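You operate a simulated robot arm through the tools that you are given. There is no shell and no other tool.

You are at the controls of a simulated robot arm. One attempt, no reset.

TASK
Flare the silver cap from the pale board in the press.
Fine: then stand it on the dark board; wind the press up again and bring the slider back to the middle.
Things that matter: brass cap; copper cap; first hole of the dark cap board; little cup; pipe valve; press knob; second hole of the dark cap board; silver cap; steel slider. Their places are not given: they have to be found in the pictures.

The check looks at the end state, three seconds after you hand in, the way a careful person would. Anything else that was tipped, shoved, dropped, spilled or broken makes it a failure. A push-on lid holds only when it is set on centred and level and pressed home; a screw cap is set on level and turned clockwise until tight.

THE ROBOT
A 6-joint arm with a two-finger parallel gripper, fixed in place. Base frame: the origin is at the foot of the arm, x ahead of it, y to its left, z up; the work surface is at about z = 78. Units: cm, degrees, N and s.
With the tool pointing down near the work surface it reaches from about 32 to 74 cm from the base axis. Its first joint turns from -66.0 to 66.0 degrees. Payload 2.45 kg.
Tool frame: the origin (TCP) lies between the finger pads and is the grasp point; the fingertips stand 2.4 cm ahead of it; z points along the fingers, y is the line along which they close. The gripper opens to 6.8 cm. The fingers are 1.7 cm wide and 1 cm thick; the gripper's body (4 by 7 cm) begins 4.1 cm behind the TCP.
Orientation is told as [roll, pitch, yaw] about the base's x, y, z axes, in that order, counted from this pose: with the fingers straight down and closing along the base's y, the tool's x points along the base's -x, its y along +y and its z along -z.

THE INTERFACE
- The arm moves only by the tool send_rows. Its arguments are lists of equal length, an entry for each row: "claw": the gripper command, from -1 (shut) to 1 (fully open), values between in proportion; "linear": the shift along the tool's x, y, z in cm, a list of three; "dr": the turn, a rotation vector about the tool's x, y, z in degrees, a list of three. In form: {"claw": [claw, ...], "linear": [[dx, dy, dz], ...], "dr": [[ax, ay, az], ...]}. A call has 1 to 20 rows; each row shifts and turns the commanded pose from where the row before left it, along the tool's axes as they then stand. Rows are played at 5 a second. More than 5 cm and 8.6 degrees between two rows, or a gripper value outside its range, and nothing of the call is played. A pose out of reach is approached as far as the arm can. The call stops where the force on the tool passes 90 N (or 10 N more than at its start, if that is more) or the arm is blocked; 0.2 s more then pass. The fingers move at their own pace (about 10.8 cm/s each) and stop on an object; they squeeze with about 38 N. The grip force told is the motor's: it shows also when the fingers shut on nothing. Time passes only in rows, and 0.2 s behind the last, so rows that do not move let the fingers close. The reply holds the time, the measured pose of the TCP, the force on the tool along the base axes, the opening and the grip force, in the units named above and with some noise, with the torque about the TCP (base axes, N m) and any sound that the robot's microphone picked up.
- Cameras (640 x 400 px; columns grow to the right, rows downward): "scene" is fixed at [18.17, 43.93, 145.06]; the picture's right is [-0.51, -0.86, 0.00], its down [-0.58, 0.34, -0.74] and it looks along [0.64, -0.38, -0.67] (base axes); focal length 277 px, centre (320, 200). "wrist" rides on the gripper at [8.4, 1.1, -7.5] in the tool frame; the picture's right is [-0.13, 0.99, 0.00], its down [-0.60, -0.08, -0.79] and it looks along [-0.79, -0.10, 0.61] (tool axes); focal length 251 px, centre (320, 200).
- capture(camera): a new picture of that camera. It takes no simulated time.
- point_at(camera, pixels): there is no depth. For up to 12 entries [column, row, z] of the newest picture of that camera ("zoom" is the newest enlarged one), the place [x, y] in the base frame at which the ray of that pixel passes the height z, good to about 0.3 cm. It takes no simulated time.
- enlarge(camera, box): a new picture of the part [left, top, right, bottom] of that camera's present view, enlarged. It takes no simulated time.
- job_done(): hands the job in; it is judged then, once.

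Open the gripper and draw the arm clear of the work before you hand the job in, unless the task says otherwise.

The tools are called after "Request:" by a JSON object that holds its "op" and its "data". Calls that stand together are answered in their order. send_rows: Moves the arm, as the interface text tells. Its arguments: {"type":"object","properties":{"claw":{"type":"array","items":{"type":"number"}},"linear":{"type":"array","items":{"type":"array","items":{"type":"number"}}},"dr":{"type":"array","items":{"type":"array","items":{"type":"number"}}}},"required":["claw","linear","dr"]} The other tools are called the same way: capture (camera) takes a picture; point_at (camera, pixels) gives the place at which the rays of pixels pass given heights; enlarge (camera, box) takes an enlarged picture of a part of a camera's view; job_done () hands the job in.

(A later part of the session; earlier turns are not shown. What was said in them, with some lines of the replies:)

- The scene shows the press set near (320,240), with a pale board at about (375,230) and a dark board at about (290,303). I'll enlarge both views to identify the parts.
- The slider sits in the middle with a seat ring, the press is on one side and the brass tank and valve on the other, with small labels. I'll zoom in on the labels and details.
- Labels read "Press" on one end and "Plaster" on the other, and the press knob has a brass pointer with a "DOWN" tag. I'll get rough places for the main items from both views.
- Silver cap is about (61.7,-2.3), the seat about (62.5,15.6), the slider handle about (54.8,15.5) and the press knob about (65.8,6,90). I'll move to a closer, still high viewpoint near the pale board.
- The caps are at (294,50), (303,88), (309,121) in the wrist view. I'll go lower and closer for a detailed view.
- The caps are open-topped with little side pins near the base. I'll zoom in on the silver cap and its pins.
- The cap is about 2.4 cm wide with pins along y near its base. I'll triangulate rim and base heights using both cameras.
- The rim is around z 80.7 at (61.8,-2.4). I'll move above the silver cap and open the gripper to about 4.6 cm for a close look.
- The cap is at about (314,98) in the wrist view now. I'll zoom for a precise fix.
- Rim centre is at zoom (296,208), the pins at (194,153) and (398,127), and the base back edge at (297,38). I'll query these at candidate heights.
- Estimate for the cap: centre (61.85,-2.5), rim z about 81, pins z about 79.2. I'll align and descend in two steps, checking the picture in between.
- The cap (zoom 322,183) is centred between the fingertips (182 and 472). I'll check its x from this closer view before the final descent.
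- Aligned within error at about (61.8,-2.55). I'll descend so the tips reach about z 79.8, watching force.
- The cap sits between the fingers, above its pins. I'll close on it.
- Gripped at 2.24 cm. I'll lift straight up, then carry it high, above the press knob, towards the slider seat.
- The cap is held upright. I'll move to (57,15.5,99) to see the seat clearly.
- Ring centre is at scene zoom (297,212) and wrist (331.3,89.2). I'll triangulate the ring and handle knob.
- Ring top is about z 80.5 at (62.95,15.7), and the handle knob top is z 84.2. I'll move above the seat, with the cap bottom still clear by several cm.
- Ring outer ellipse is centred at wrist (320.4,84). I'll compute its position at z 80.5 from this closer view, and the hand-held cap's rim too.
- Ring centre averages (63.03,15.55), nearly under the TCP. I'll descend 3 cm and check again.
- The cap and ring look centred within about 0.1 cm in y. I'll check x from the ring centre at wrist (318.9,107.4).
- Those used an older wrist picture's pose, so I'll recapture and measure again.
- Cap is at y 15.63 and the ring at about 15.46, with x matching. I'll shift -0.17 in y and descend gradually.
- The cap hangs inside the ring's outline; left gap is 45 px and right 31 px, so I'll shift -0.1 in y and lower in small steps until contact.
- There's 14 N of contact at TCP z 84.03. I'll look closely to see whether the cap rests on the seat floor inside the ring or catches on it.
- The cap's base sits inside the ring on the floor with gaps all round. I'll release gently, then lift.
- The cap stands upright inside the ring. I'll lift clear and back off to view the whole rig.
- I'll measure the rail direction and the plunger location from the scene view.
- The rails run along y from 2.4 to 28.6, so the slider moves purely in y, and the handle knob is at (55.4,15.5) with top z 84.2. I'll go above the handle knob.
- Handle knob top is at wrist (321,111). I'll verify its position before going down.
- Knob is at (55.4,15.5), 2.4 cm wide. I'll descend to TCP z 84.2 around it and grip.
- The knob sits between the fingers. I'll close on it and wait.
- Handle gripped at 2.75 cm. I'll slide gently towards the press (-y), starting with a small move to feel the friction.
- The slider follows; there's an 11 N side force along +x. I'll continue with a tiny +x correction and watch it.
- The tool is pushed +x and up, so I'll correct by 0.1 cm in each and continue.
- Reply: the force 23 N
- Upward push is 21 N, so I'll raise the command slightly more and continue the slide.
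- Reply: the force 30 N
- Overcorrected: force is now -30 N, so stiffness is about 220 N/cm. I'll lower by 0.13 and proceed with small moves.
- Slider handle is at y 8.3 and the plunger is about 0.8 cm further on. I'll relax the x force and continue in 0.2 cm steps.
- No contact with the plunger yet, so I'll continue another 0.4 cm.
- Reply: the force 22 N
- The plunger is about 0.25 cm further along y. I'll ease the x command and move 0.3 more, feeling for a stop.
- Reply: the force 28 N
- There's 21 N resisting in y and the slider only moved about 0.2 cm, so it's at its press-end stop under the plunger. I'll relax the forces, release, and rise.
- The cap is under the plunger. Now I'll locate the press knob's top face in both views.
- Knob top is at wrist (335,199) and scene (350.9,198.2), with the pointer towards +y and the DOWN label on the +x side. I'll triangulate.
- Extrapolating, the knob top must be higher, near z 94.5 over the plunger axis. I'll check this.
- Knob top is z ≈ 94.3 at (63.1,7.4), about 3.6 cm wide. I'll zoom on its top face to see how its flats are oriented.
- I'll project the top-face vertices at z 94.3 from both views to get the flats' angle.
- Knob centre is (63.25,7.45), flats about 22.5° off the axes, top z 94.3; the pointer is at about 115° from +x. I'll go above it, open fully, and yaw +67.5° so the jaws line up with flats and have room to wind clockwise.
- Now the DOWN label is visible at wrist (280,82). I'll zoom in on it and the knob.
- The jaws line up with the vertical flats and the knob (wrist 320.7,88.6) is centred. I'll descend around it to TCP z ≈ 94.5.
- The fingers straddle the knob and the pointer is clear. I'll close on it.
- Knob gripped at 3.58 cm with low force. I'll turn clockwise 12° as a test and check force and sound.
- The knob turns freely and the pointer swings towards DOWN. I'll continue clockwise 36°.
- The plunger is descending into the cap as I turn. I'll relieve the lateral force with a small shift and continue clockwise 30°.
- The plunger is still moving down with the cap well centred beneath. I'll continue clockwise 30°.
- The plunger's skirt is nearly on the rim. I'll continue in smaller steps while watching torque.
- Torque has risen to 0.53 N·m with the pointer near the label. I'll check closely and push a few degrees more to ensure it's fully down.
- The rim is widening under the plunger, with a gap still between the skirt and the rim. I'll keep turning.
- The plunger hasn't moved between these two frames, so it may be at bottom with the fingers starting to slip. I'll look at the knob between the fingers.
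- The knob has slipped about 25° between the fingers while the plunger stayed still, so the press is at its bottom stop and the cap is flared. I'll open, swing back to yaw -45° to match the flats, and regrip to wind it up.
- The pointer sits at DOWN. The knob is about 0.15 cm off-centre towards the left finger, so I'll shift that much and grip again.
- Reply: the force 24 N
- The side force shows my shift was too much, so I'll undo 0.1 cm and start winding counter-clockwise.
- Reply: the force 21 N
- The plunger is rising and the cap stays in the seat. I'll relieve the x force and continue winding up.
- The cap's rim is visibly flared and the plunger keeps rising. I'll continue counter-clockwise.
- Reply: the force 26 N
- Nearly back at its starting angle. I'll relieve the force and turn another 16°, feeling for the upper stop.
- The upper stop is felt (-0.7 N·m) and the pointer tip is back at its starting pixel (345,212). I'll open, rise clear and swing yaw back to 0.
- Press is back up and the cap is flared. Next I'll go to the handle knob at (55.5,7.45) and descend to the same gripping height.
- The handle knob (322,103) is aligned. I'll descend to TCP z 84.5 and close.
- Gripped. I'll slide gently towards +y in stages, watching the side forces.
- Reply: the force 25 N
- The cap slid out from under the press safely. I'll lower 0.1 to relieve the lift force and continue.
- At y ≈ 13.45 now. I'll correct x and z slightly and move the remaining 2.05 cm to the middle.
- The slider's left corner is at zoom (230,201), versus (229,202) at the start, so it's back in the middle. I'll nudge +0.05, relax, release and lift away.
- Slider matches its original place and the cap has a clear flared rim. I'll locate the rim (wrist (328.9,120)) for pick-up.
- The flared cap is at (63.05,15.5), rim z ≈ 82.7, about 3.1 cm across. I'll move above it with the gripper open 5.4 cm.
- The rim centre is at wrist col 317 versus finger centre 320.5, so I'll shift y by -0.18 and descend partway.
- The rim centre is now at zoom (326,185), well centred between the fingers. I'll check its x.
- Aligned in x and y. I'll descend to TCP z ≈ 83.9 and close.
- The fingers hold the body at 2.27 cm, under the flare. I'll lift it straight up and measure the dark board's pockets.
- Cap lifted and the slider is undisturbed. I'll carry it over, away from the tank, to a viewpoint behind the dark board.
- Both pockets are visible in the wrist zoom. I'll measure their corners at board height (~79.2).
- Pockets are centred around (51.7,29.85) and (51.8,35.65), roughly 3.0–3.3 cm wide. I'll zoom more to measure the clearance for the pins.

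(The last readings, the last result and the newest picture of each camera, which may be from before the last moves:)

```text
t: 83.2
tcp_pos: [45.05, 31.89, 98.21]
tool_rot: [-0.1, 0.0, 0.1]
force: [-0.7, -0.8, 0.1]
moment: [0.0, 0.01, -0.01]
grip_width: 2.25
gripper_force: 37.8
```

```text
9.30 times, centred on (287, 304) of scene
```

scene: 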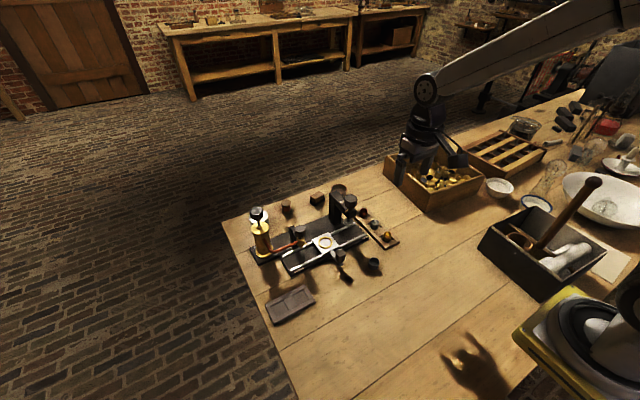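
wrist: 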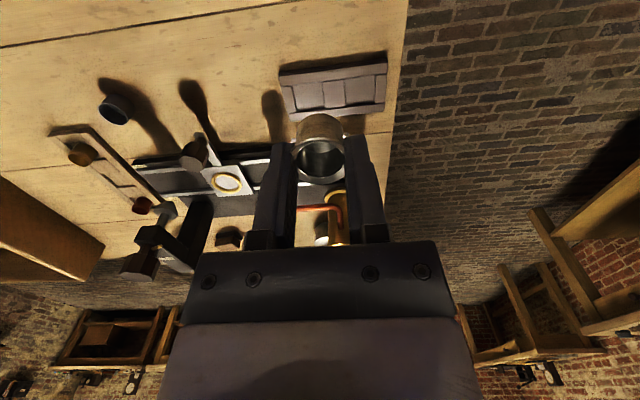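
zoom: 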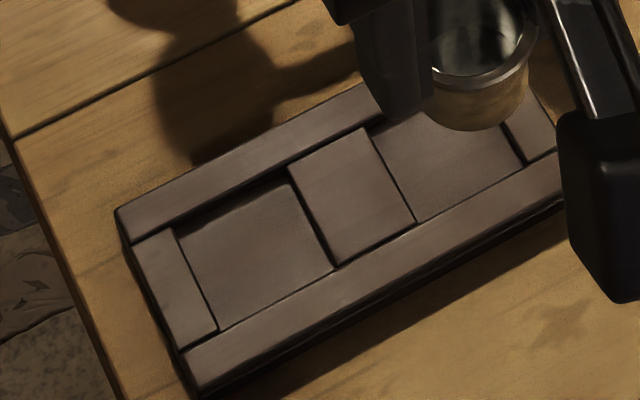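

Reading the bar edges for the true pocket corners: left pocket (65,188),(225,170),(242,314),(90,332), right pocket (345,155),(511,133),(506,285),(349,302).

Request:
{"op": "enlarge", "data": {"camera": "wrist", "box": [280, 50, 400, 125]}}

Request:
{"op": "point_at", "data": {"camera": "zoom", "pixels": [[65, 188, 79.3], [225, 170, 79.3], [242, 314, 79.3], [90, 332, 79.3], [345, 155, 79.3], [511, 133, 79.3], [506, 285, 79.3], [349, 302, 79.3], [65, 188, 79.3], [225, 170, 79.3], [242, 314, 79.3], [90, 332, 79.3]]}}

Request:
{"op": "point_at", "data": {"camera": "zoom", "pixels": [[65, 188, 79.3], [225, 170, 79.3], [242, 314, 79.3], [90, 332, 79.3], [345, 155, 79.3], [511, 133, 79.3], [506, 285, 79.3], [349, 302, 79.3], [345, 155, 79.3], [511, 133, 79.3], [506, 285, 79.3], [349, 302, 79.3]]}}

```text
5.33 times, centred on (340, 88) of wrist
```

zoom: 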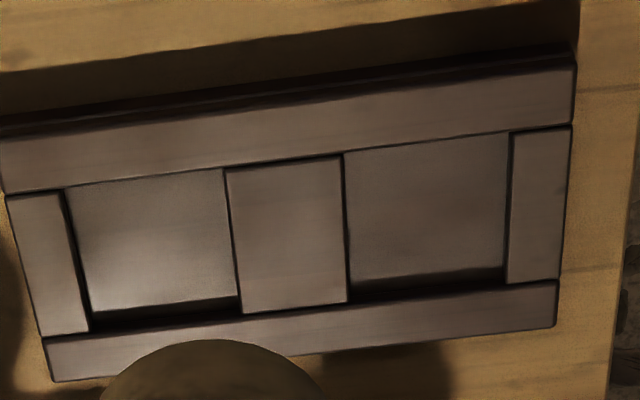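

```text
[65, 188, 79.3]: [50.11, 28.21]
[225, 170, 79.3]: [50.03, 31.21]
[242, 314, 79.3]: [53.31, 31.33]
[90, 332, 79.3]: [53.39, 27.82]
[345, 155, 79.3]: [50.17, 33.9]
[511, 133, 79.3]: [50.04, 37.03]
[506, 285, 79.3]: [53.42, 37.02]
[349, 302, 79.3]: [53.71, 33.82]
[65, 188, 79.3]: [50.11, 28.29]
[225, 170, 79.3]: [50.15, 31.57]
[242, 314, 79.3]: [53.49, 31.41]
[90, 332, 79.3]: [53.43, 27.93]
```

```text
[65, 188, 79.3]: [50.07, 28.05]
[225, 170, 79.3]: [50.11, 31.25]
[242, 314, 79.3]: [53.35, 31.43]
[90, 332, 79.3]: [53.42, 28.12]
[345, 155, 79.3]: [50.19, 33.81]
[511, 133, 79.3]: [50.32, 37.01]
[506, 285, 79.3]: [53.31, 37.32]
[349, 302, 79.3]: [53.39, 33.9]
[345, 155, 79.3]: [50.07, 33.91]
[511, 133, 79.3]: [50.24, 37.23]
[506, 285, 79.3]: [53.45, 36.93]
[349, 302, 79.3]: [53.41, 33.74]
```

Pockets are about 3.3 cm square, pocket 1 centred at (51.75,29.8). With the pins 3.0 cm across, I'll yaw 45° so they lie along the diagonal with plenty of room, moving above that pocket first.

Request:
{"op": "send_rows", "data": {"claw": [-1, -1, -1, -1, -1, -1, -1, -1, -1, -1], "linear": [[-2.2, -0.7, 2], [-2.2, -0.7, 2], [-2.3, -0.7, 2], [0, 0, 0], [0, 0, 0], [0, 0, 0], [0, 0, 0], [0, 0, 0], [0, 0, 0], [0, 0, 0]], "dr": [[0, 0, 0], [0, 0, 0], [0, 0, 0], [0, 0, -7.5], [0, 0, -7.5], [0, 0, -7.5], [0, 0, -7.5], [0, 0, -7.5], [0, 0, -7.5], [0, 0, 0]]}}

Request:
{"op": "capture", "data": {"camera": "wrist"}}

Request:
{"op": "enlarge", "data": {"camera": "wrist", "box": [220, 20, 420, 185]}}

Request:
{"op": "enlarge", "data": {"camera": "scene", "box": [260, 260, 330, 325]}}

```text
t: 85.4
tcp_pos: [51.95, 29.76, 92.62]
tool_rot: [0.0, 0.0, 45.2]
force: [0.5, -1.0, -0.3]
moment: [0.01, 0.05, -0.04]
grip_width: 2.24
gripper_force: 38.5
```

```text
taken
```

wrist: 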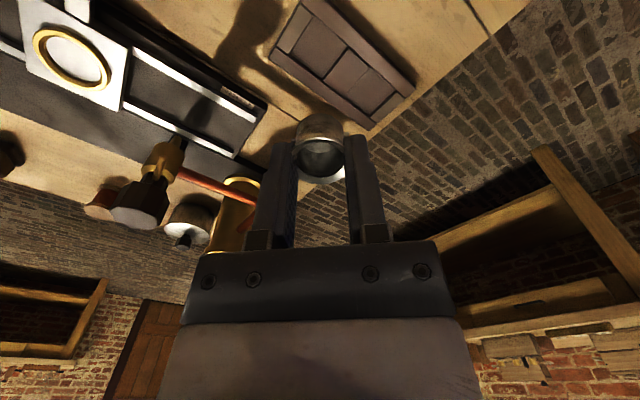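

```text
2.42 times, centred on (320, 102) of wrist
```

zoom: 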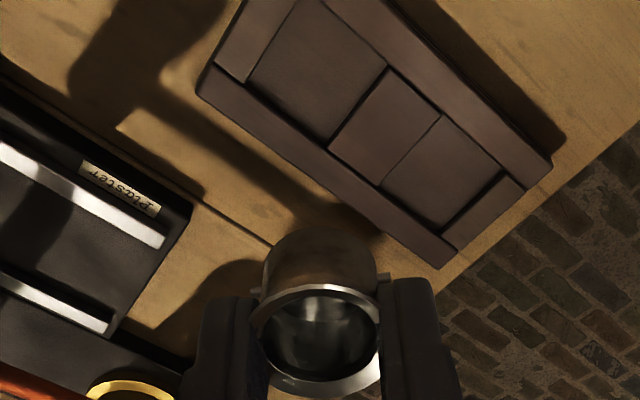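

```text
6.15 times, centred on (295, 292) of scene
```

zoom: 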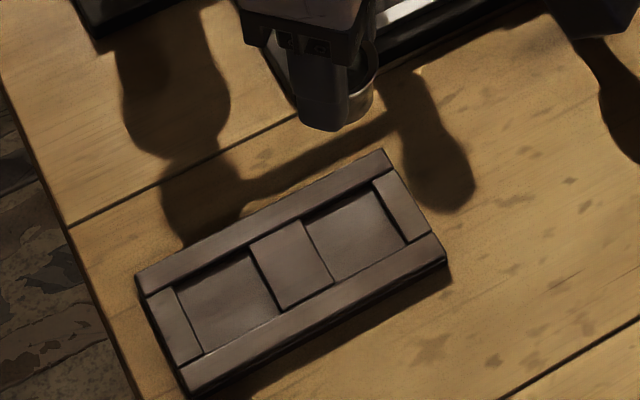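

Pocket 1's centre appears at zoom (320,72), i.e. wrist (320,49), straight along the drop line. I'll verify coordinates.

Request:
{"op": "point_at", "data": {"camera": "wrist", "pixels": [[320.2, 49.3, 79.3], [320.2, 49.3, 79.3], [320.2, 49.3, 79.3], [290.5, 51.7, 79.3], [320.2, 19.5, 79.3], [347, 47.6, 79.3], [324.4, 78.2, 79.3]]}}

Request:
{"op": "send_rows", "data": {"claw": [-1, -1, -1], "linear": [[0, 0, 2.5], [0, 0, 2.5], [0, 0, 0]], "dr": [[0, 0, 0], [0, 0, 0], [0, 0, 0]]}}

Request:
{"op": "capture", "data": {"camera": "wrist"}}

Request:
{"op": "enlarge", "data": {"camera": "wrist", "box": [220, 20, 420, 185]}}

Request:
{"op": "enlarge", "data": {"camera": "scene", "box": [260, 260, 330, 325]}}

```text
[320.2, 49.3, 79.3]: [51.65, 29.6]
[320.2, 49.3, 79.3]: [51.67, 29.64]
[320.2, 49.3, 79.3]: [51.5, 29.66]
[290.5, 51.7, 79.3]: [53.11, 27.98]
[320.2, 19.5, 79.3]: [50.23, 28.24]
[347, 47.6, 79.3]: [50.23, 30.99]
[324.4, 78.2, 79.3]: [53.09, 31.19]
```

```text
t: 86.2
tcp_pos: [51.8, 29.74, 87.57]
tool_rot: [0.0, 0.1, 45.1]
force: [-0.3, 0.1, -1.0]
moment: [0.01, 0.0, -0.02]
grip_width: 2.28
gripper_force: 37.6
```

```text
taken
```

wrist: 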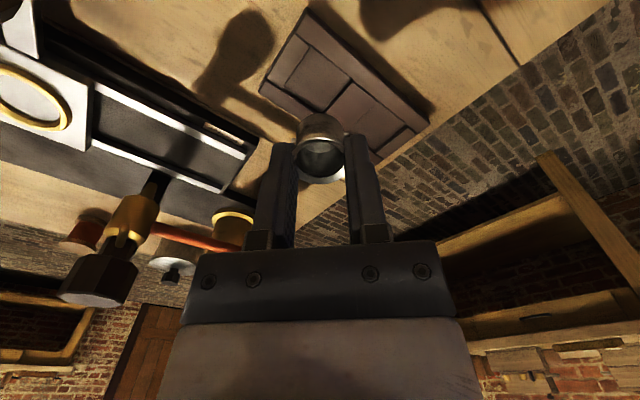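

```text
2.42 times, centred on (320, 102) of wrist
```

zoom: 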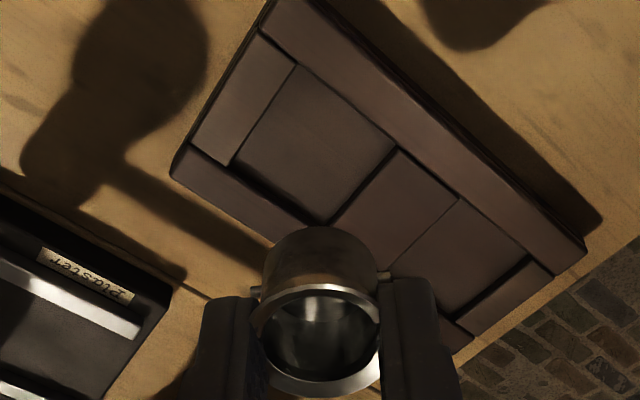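

```text
6.15 times, centred on (295, 292) of scene
```

zoom: 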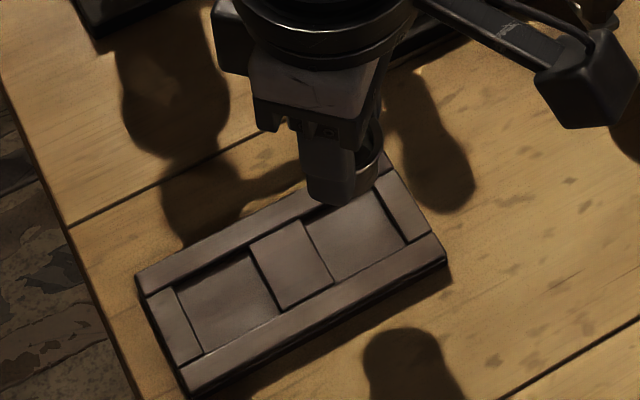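

Pocket 1's corners are at zoom (230,168),(297,64),(397,148),(330,222), centre ≈ (313,150). I'll check its coordinates from here.

Request:
{"op": "point_at", "data": {"camera": "wrist", "pixels": [[317.4, 81.5, 79.3], [317.4, 81.5, 79.3], [317.4, 81.5, 79.3], [283, 88.9, 79.3], [310.7, 45.9, 79.3], [352, 80.7, 79.3], [324.4, 111.2, 79.3], [283, 88.9, 79.3], [310.7, 45.9, 79.3], [352, 80.7, 79.3], [324.4, 111.2, 79.3]]}}

Request:
{"op": "send_rows", "data": {"claw": [-1, -1], "linear": [[0, 0, 0], [0, 0, 0]], "dr": [[0, 0, 0], [0, 0, 0]]}}

```text
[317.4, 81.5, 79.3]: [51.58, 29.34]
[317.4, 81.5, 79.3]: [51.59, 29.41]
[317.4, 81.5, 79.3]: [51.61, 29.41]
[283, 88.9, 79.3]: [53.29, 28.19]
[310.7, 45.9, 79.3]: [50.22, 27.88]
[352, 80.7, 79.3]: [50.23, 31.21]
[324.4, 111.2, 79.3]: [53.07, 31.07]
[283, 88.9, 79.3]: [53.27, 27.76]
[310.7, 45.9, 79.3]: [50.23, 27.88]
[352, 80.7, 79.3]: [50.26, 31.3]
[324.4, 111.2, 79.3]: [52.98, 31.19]
```

```text
t: 86.8
tcp_pos: [51.82, 29.7, 87.64]
tool_rot: [-0.1, 0.1, 45.1]
force: [-0.2, 0.7, -0.6]
moment: [0.03, 0.0, 0.02]
grip_width: 2.25
gripper_force: 38.1
```

Centre of pocket 1 is about (51.7,29.6). I'll shift slightly and descend to just above the board.

Request:
{"op": "send_rows", "data": {"claw": [-1, -1, -1, -1, -1], "linear": [[0.1, -0.06, 0.5], [0, 0, 1.5], [0, 0, 1.5], [0, 0, 0.5], [0, 0, 0]], "dr": [[0, 0, 0], [0, 0, 0], [0, 0, 0], [0, 0, 0], [0, 0, 0]]}}

Request:
{"op": "capture", "data": {"camera": "wrist"}}

Request:
{"op": "enlarge", "data": {"camera": "wrist", "box": [250, 60, 390, 185]}}

Request:
{"op": "enlarge", "data": {"camera": "scene", "box": [280, 275, 325, 315]}}

```text
t: 88.0
tcp_pos: [51.91, 29.77, 83.53]
tool_rot: [0.0, 0.0, 45.1]
force: [0.0, -0.1, -0.1]
moment: [0.02, -0.01, 0.01]
grip_width: 2.26
gripper_force: 38.0
```

```text
taken
```

wrist: 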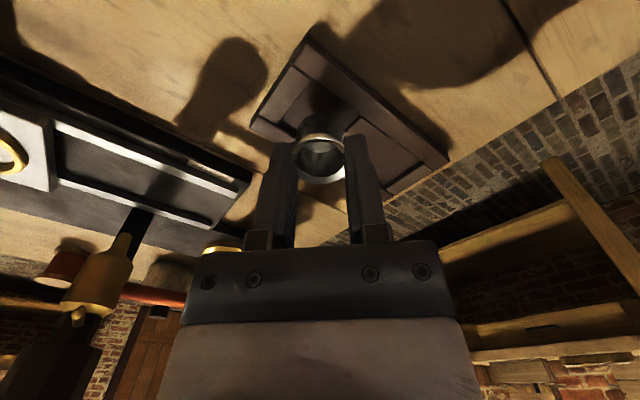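

```text
3.20 times, centred on (320, 122) of wrist
```

zoom: 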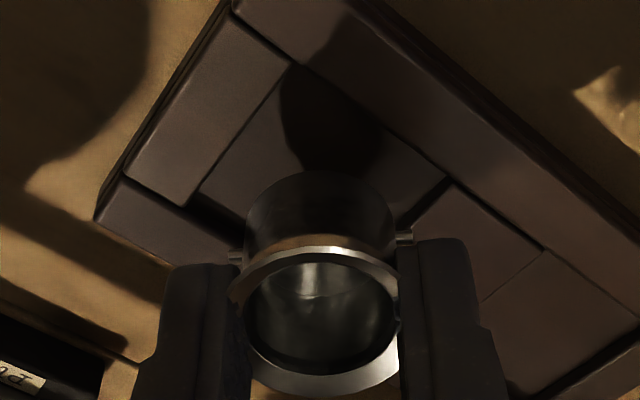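

```text
10.00 times, centred on (302, 295) of scene
```

zoom: 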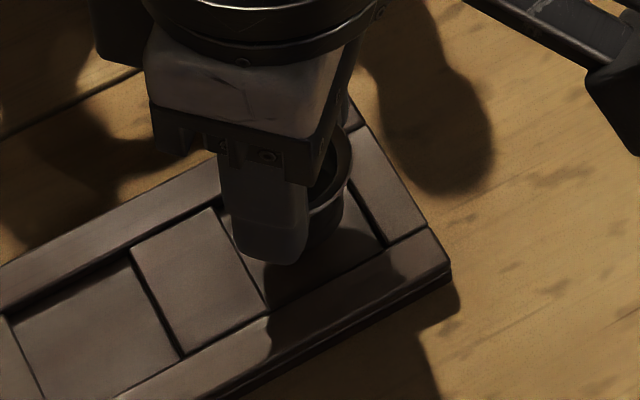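

The cap hangs just above pocket 1. I'll check the offset numerically via the base's near edge (zoom (320,172)) and the visible pocket corners.

Request:
{"op": "enlarge", "data": {"camera": "wrist", "box": [250, 60, 390, 185]}}

Request:
{"op": "point_at", "data": {"camera": "zoom", "pixels": [[320, 172, 79.9], [320, 172, 79.9], [320, 172, 79.9], [200, 190, 79.3], [200, 190, 79.3], [292, 62, 79.3], [292, 62, 79.3], [450, 182, 79.3], [450, 182, 79.3], [318, 317, 82.4], [318, 317, 82.4]]}}

```text
3.20 times, centred on (320, 122) of wrist
```

zoom: 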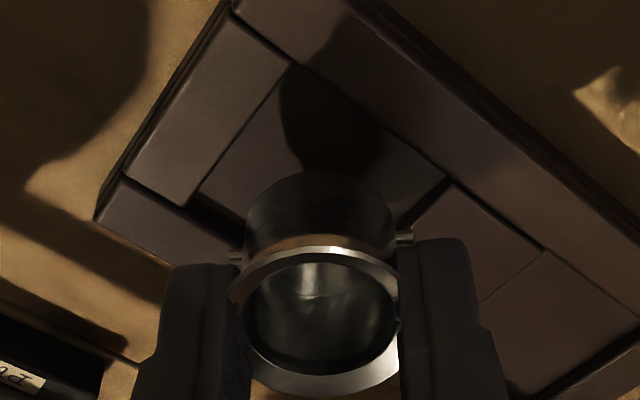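

```text
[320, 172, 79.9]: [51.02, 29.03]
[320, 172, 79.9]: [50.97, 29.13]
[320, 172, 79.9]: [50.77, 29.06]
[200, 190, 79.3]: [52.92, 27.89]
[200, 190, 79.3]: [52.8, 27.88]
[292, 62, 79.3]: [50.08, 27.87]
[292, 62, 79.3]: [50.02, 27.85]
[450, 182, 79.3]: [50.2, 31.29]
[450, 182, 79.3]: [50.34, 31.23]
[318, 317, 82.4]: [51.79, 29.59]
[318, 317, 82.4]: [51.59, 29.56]
```

Cap is about (0.1,0.2) off the pocket centre (51.72,29.57). I'll correct and lower gradually.

Request:
{"op": "send_rows", "data": {"claw": [-1, -1, -1, -1, -1], "linear": [[0.18, -0.07, 0], [0, 0, 0.4], [0, 0, 0.4], [0, 0, 0.3], [0, 0, 0]], "dr": [[0, 0, 0], [0, 0, 0], [0, 0, 0], [0, 0, 0], [0, 0, 0]]}}

Request:
{"op": "enlarge", "data": {"camera": "wrist", "box": [250, 60, 390, 185]}}

Request:
{"op": "enlarge", "data": {"camera": "scene", "box": [280, 275, 325, 315]}}

```text
t: 89.2
tcp_pos: [51.81, 29.49, 82.56]
tool_rot: [0.0, 0.1, 45.1]
force: [-0.3, 0.1, -0.4]
moment: [0.02, 0.01, -0.02]
grip_width: 2.27
gripper_force: 37.8
```

```text
3.20 times, centred on (320, 122) of wrist
```

zoom: 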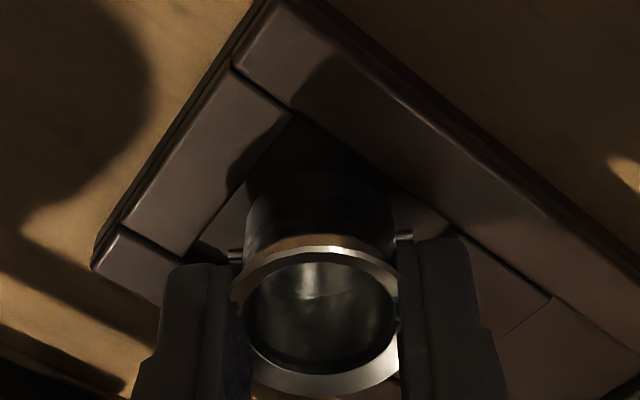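

```text
10.00 times, centred on (302, 295) of scene
```

zoom: 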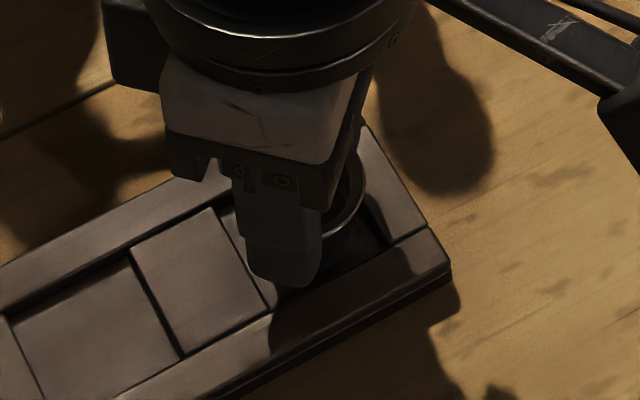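

No contact yet, and the cap is inside the pocket outline. I'll lower in fine steps.

Request:
{"op": "send_rows", "data": {"claw": [-1, -1, -1], "linear": [[0, 0, 0.15], [0, 0, 0.15], [0, 0, 0]], "dr": [[0, 0, 0], [0, 0, 0], [0, 0, 0]]}}

Request:
{"op": "enlarge", "data": {"camera": "wrist", "box": [250, 60, 390, 185]}}

```text
t: 90.0
tcp_pos: [51.89, 29.54, 82.19]
tool_rot: [0.0, 0.0, 45.1]
force: [-1.2, 1.2, 1.3]
moment: [0.02, 0.01, 0.0]
grip_width: 2.24
gripper_force: 38.4
```

```text
3.20 times, centred on (320, 122) of wrist
```

zoom: 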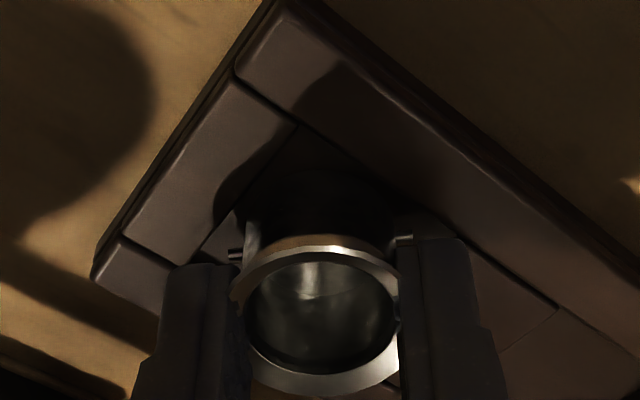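

Near the floor height with almost no force. I'll continue with 0.08 cm steps.

Request:
{"op": "send_rows", "data": {"claw": [-1, -1], "linear": [[0, 0, 0.08], [0, 0, 0]], "dr": [[0, 0, 0], [0, 0, 0]]}}

Request:
{"op": "send_rows", "data": {"claw": [-1, -1], "linear": [[0, 0, 0.06], [0, 0, 0]], "dr": [[0, 0, 0], [0, 0, 0]]}}

```text
t: 90.6
tcp_pos: [51.89, 29.46, 82.12]
tool_rot: [-0.1, -0.2, 45.1]
force: [0.9, -1.9, 9.7]
moment: [-0.11, -0.08, -0.01]
grip_width: 2.26
gripper_force: 38.5
```

```text
t: 91.2
tcp_pos: [51.88, 29.54, 82.17]
tool_rot: [0.0, -0.2, 45.1]
force: [1.4, -0.5, 12.3]
moment: [-0.08, -0.12, -0.01]
grip_width: 2.25
gripper_force: 38.0
```

Contact at z 82.15, which matches the floor height when picked from the pale board. I'll release gently and look.

Request:
{"op": "send_rows", "data": {"claw": [-0.2, 0.1, 0.4, 0.4], "linear": [[0, 0, -0.05], [0, 0, 0], [0, 0, 0], [0, 0, 0]], "dr": [[0, 0, 0], [0, 0, 0], [0, 0, 0], [0, 0, 0]]}}

Request:
{"op": "enlarge", "data": {"camera": "wrist", "box": [250, 60, 390, 185]}}

Request:
{"op": "enlarge", "data": {"camera": "scene", "box": [280, 275, 325, 315]}}

```text
t: 92.2
tcp_pos: [51.82, 29.51, 82.08]
tool_rot: [-0.1, 0.0, 45.0]
force: [0.2, 0.3, -0.6]
moment: [0.04, 0.0, 0.01]
grip_width: 4.74
gripper_force: 0.1
```

```text
3.20 times, centred on (320, 122) of wrist
```

zoom: 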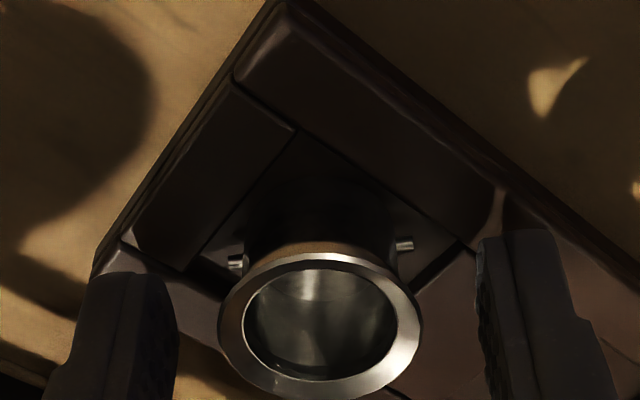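

```text
10.00 times, centred on (302, 295) of scene
```

zoom: 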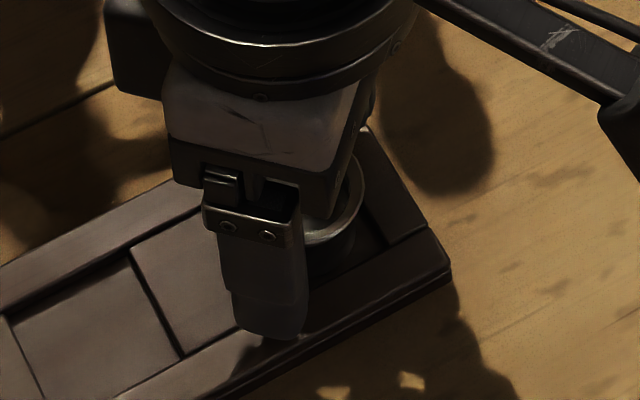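

The cap stands upright and free. I'll lift straight up and draw back to a clear spot.

Request:
{"op": "send_rows", "data": {"claw": [0.4, 0.4, 0.4, 0.4, 0.4, 0.4, 0.4, 0.4, 0.4, 0.4], "linear": [[0, 0, -0.5], [0, 0, -1.5], [0, 0, -3], [0, 0, -4], [0, 0, -4], [0, 0, -4], [4, 0, -2], [4, 0, -2], [3, 0, -1], [0, 0, 0]], "dr": [[0, 0, 0], [0, 0, 0], [0, 0, 0], [0, 0, 0], [0, 0, 0], [0, 0, 0], [0, 0, 0], [0, 0, 0], [0, 0, 0], [0, 0, 0]]}}

Request:
{"op": "capture", "data": {"camera": "scene"}}

Request:
{"op": "enlarge", "data": {"camera": "scene", "box": [265, 270, 325, 325]}}

Request:
{"op": "enlarge", "data": {"camera": "scene", "box": [240, 180, 410, 300]}}

Request:
{"op": "capture", "data": {"camera": "wrist"}}

```text
t: 94.4
tcp_pos: [43.82, 21.9, 104.06]
tool_rot: [-0.1, 0.0, 45.1]
force: [-1.0, -0.1, 0.9]
moment: [0.0, 0.01, 0.02]
grip_width: 4.77
gripper_force: 0.1
```

```text
taken
```

scene: 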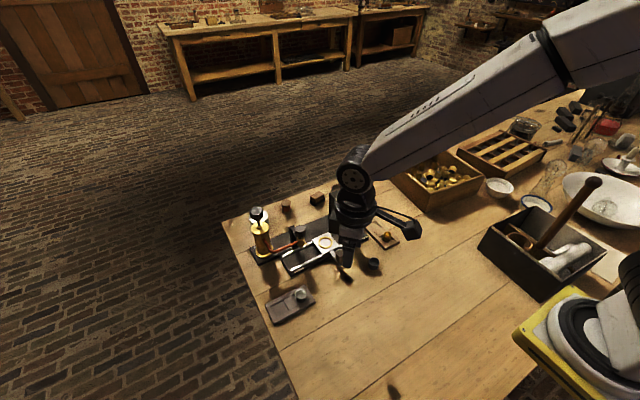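

```text
7.27 times, centred on (295, 298) of scene
```

zoom: 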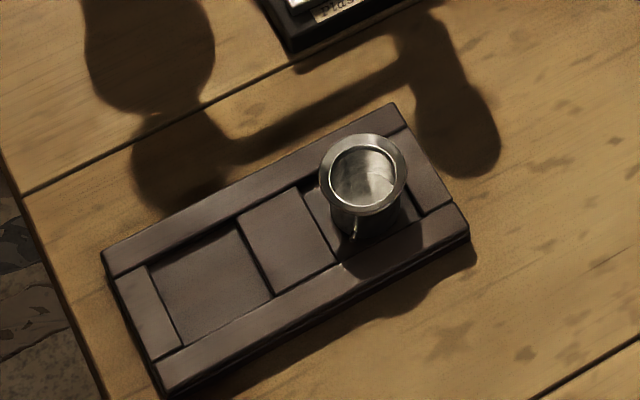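

```text
3.33 times, centred on (325, 240) of scene
```

zoom: 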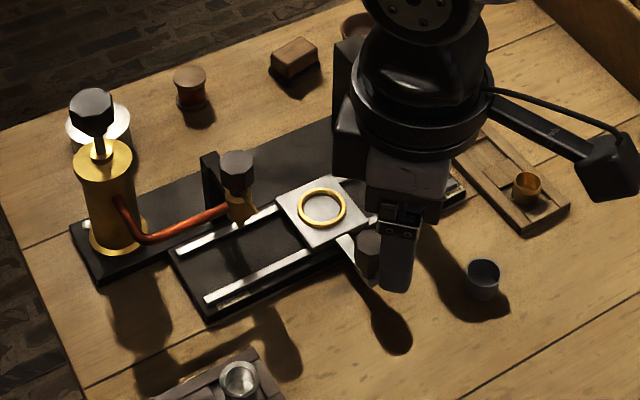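

```text
taken
```

wrist: 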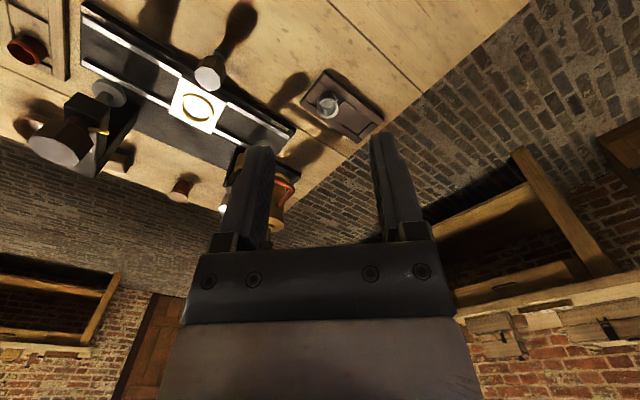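

The flared cap stands in the dark board's pocket. I'll raise and withdraw the arm to the start pose area and take final pictures.

Request:
{"op": "send_rows", "data": {"claw": [1, 1, 1, 1, 1, 1, 1, 1, 1, 1], "linear": [[0, 0, -4], [0, 0, -4], [0, 0, -4], [0, 0, -4], [0, 0, -4], [0, 0, 0], [0, 0, 0], [0, 0, 0], [0, 0, 0], [0, 0, 0]], "dr": [[0, 0, 7.5], [0, 0, 7.5], [0, 0, 7.5], [0, 0, 7.5], [0, 0, 7.5], [0, 0, 7.5], [0, 0, 0], [0, 0, 0], [0, 0, 0], [0, 0, 0]]}}

Request:
{"op": "enlarge", "data": {"camera": "scene", "box": [230, 170, 410, 330]}}

Request:
{"op": "enlarge", "data": {"camera": "scene", "box": [310, 175, 400, 235]}}

Request:
{"op": "enlarge", "data": {"camera": "scene", "box": [270, 275, 320, 320]}}

Request:
{"op": "capture", "data": {"camera": "wrist"}}

```text
t: 96.6
tcp_pos: [44.16, 21.84, 124.11]
tool_rot: [0.1, 0.0, 0.1]
force: [-0.2, 0.4, 0.0]
moment: [0.0, -0.01, -0.02]
grip_width: 6.81
gripper_force: 0.2
```

```text
2.50 times, centred on (320, 250) of scene
```

zoom: 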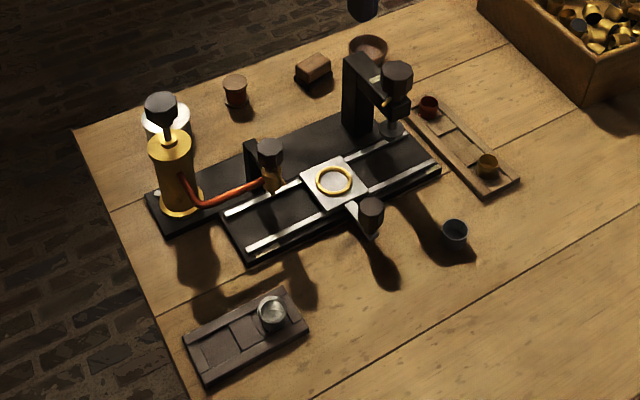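

```text
6.67 times, centred on (355, 205) of scene
```

zoom: 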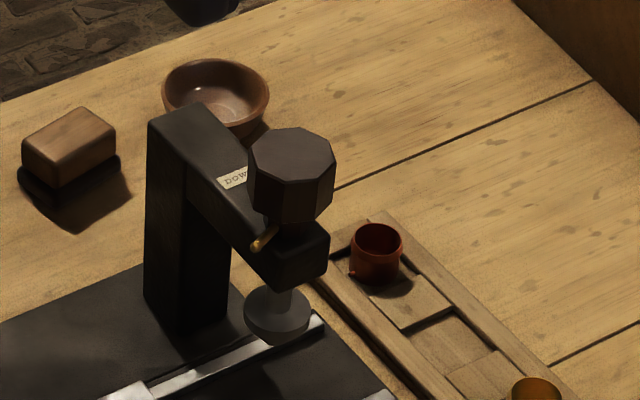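

```text
8.89 times, centred on (295, 298) of scene
```

zoom: 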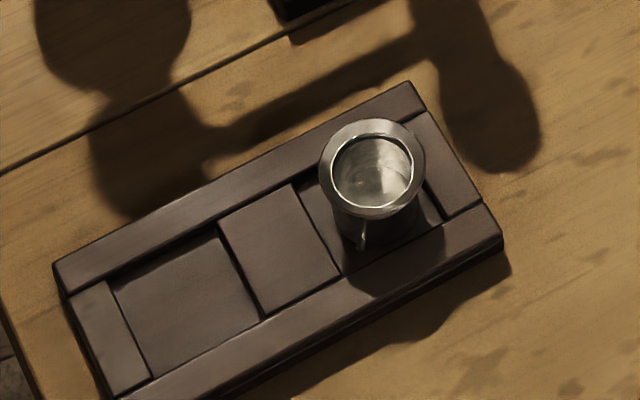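

```text
taken
```

wrist: 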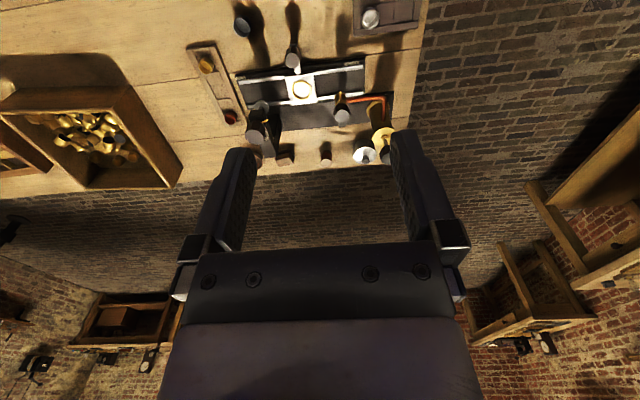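

The final pictures match the starting ones: the slider is in the middle and the press pointer and plunger are up. The brass and copper caps, little cup and valve are untouched, the flared silver cap stands upright in the dark board, and the gripper is open and clear. I'm handing in.

Request:
{"op": "job_done", "data": {}}

```text
The job is handed in.
```

I flared the silver cap in the press, and it now stands upright in one of the two holes of the dark board. The press is wound back up to its top stop, and the slider is back in the middle.

- **Press:** I turned the knob until its pointer reached DOWN and the press stopped moving. At the bottom the fingers slipped on the knob a little. The cap's rim came out clearly wider.
- **Cap:** I set it with its side pins across the corners of the hole, because they had little room straight across.
- **Everything else:** in the final pictures the brass cap, copper cap, little cup and pipe valve look as they did at the start. The gripper is open and the arm is clear of the work.

I handed the job in but got no result back, so I don't know whether it passed the check.
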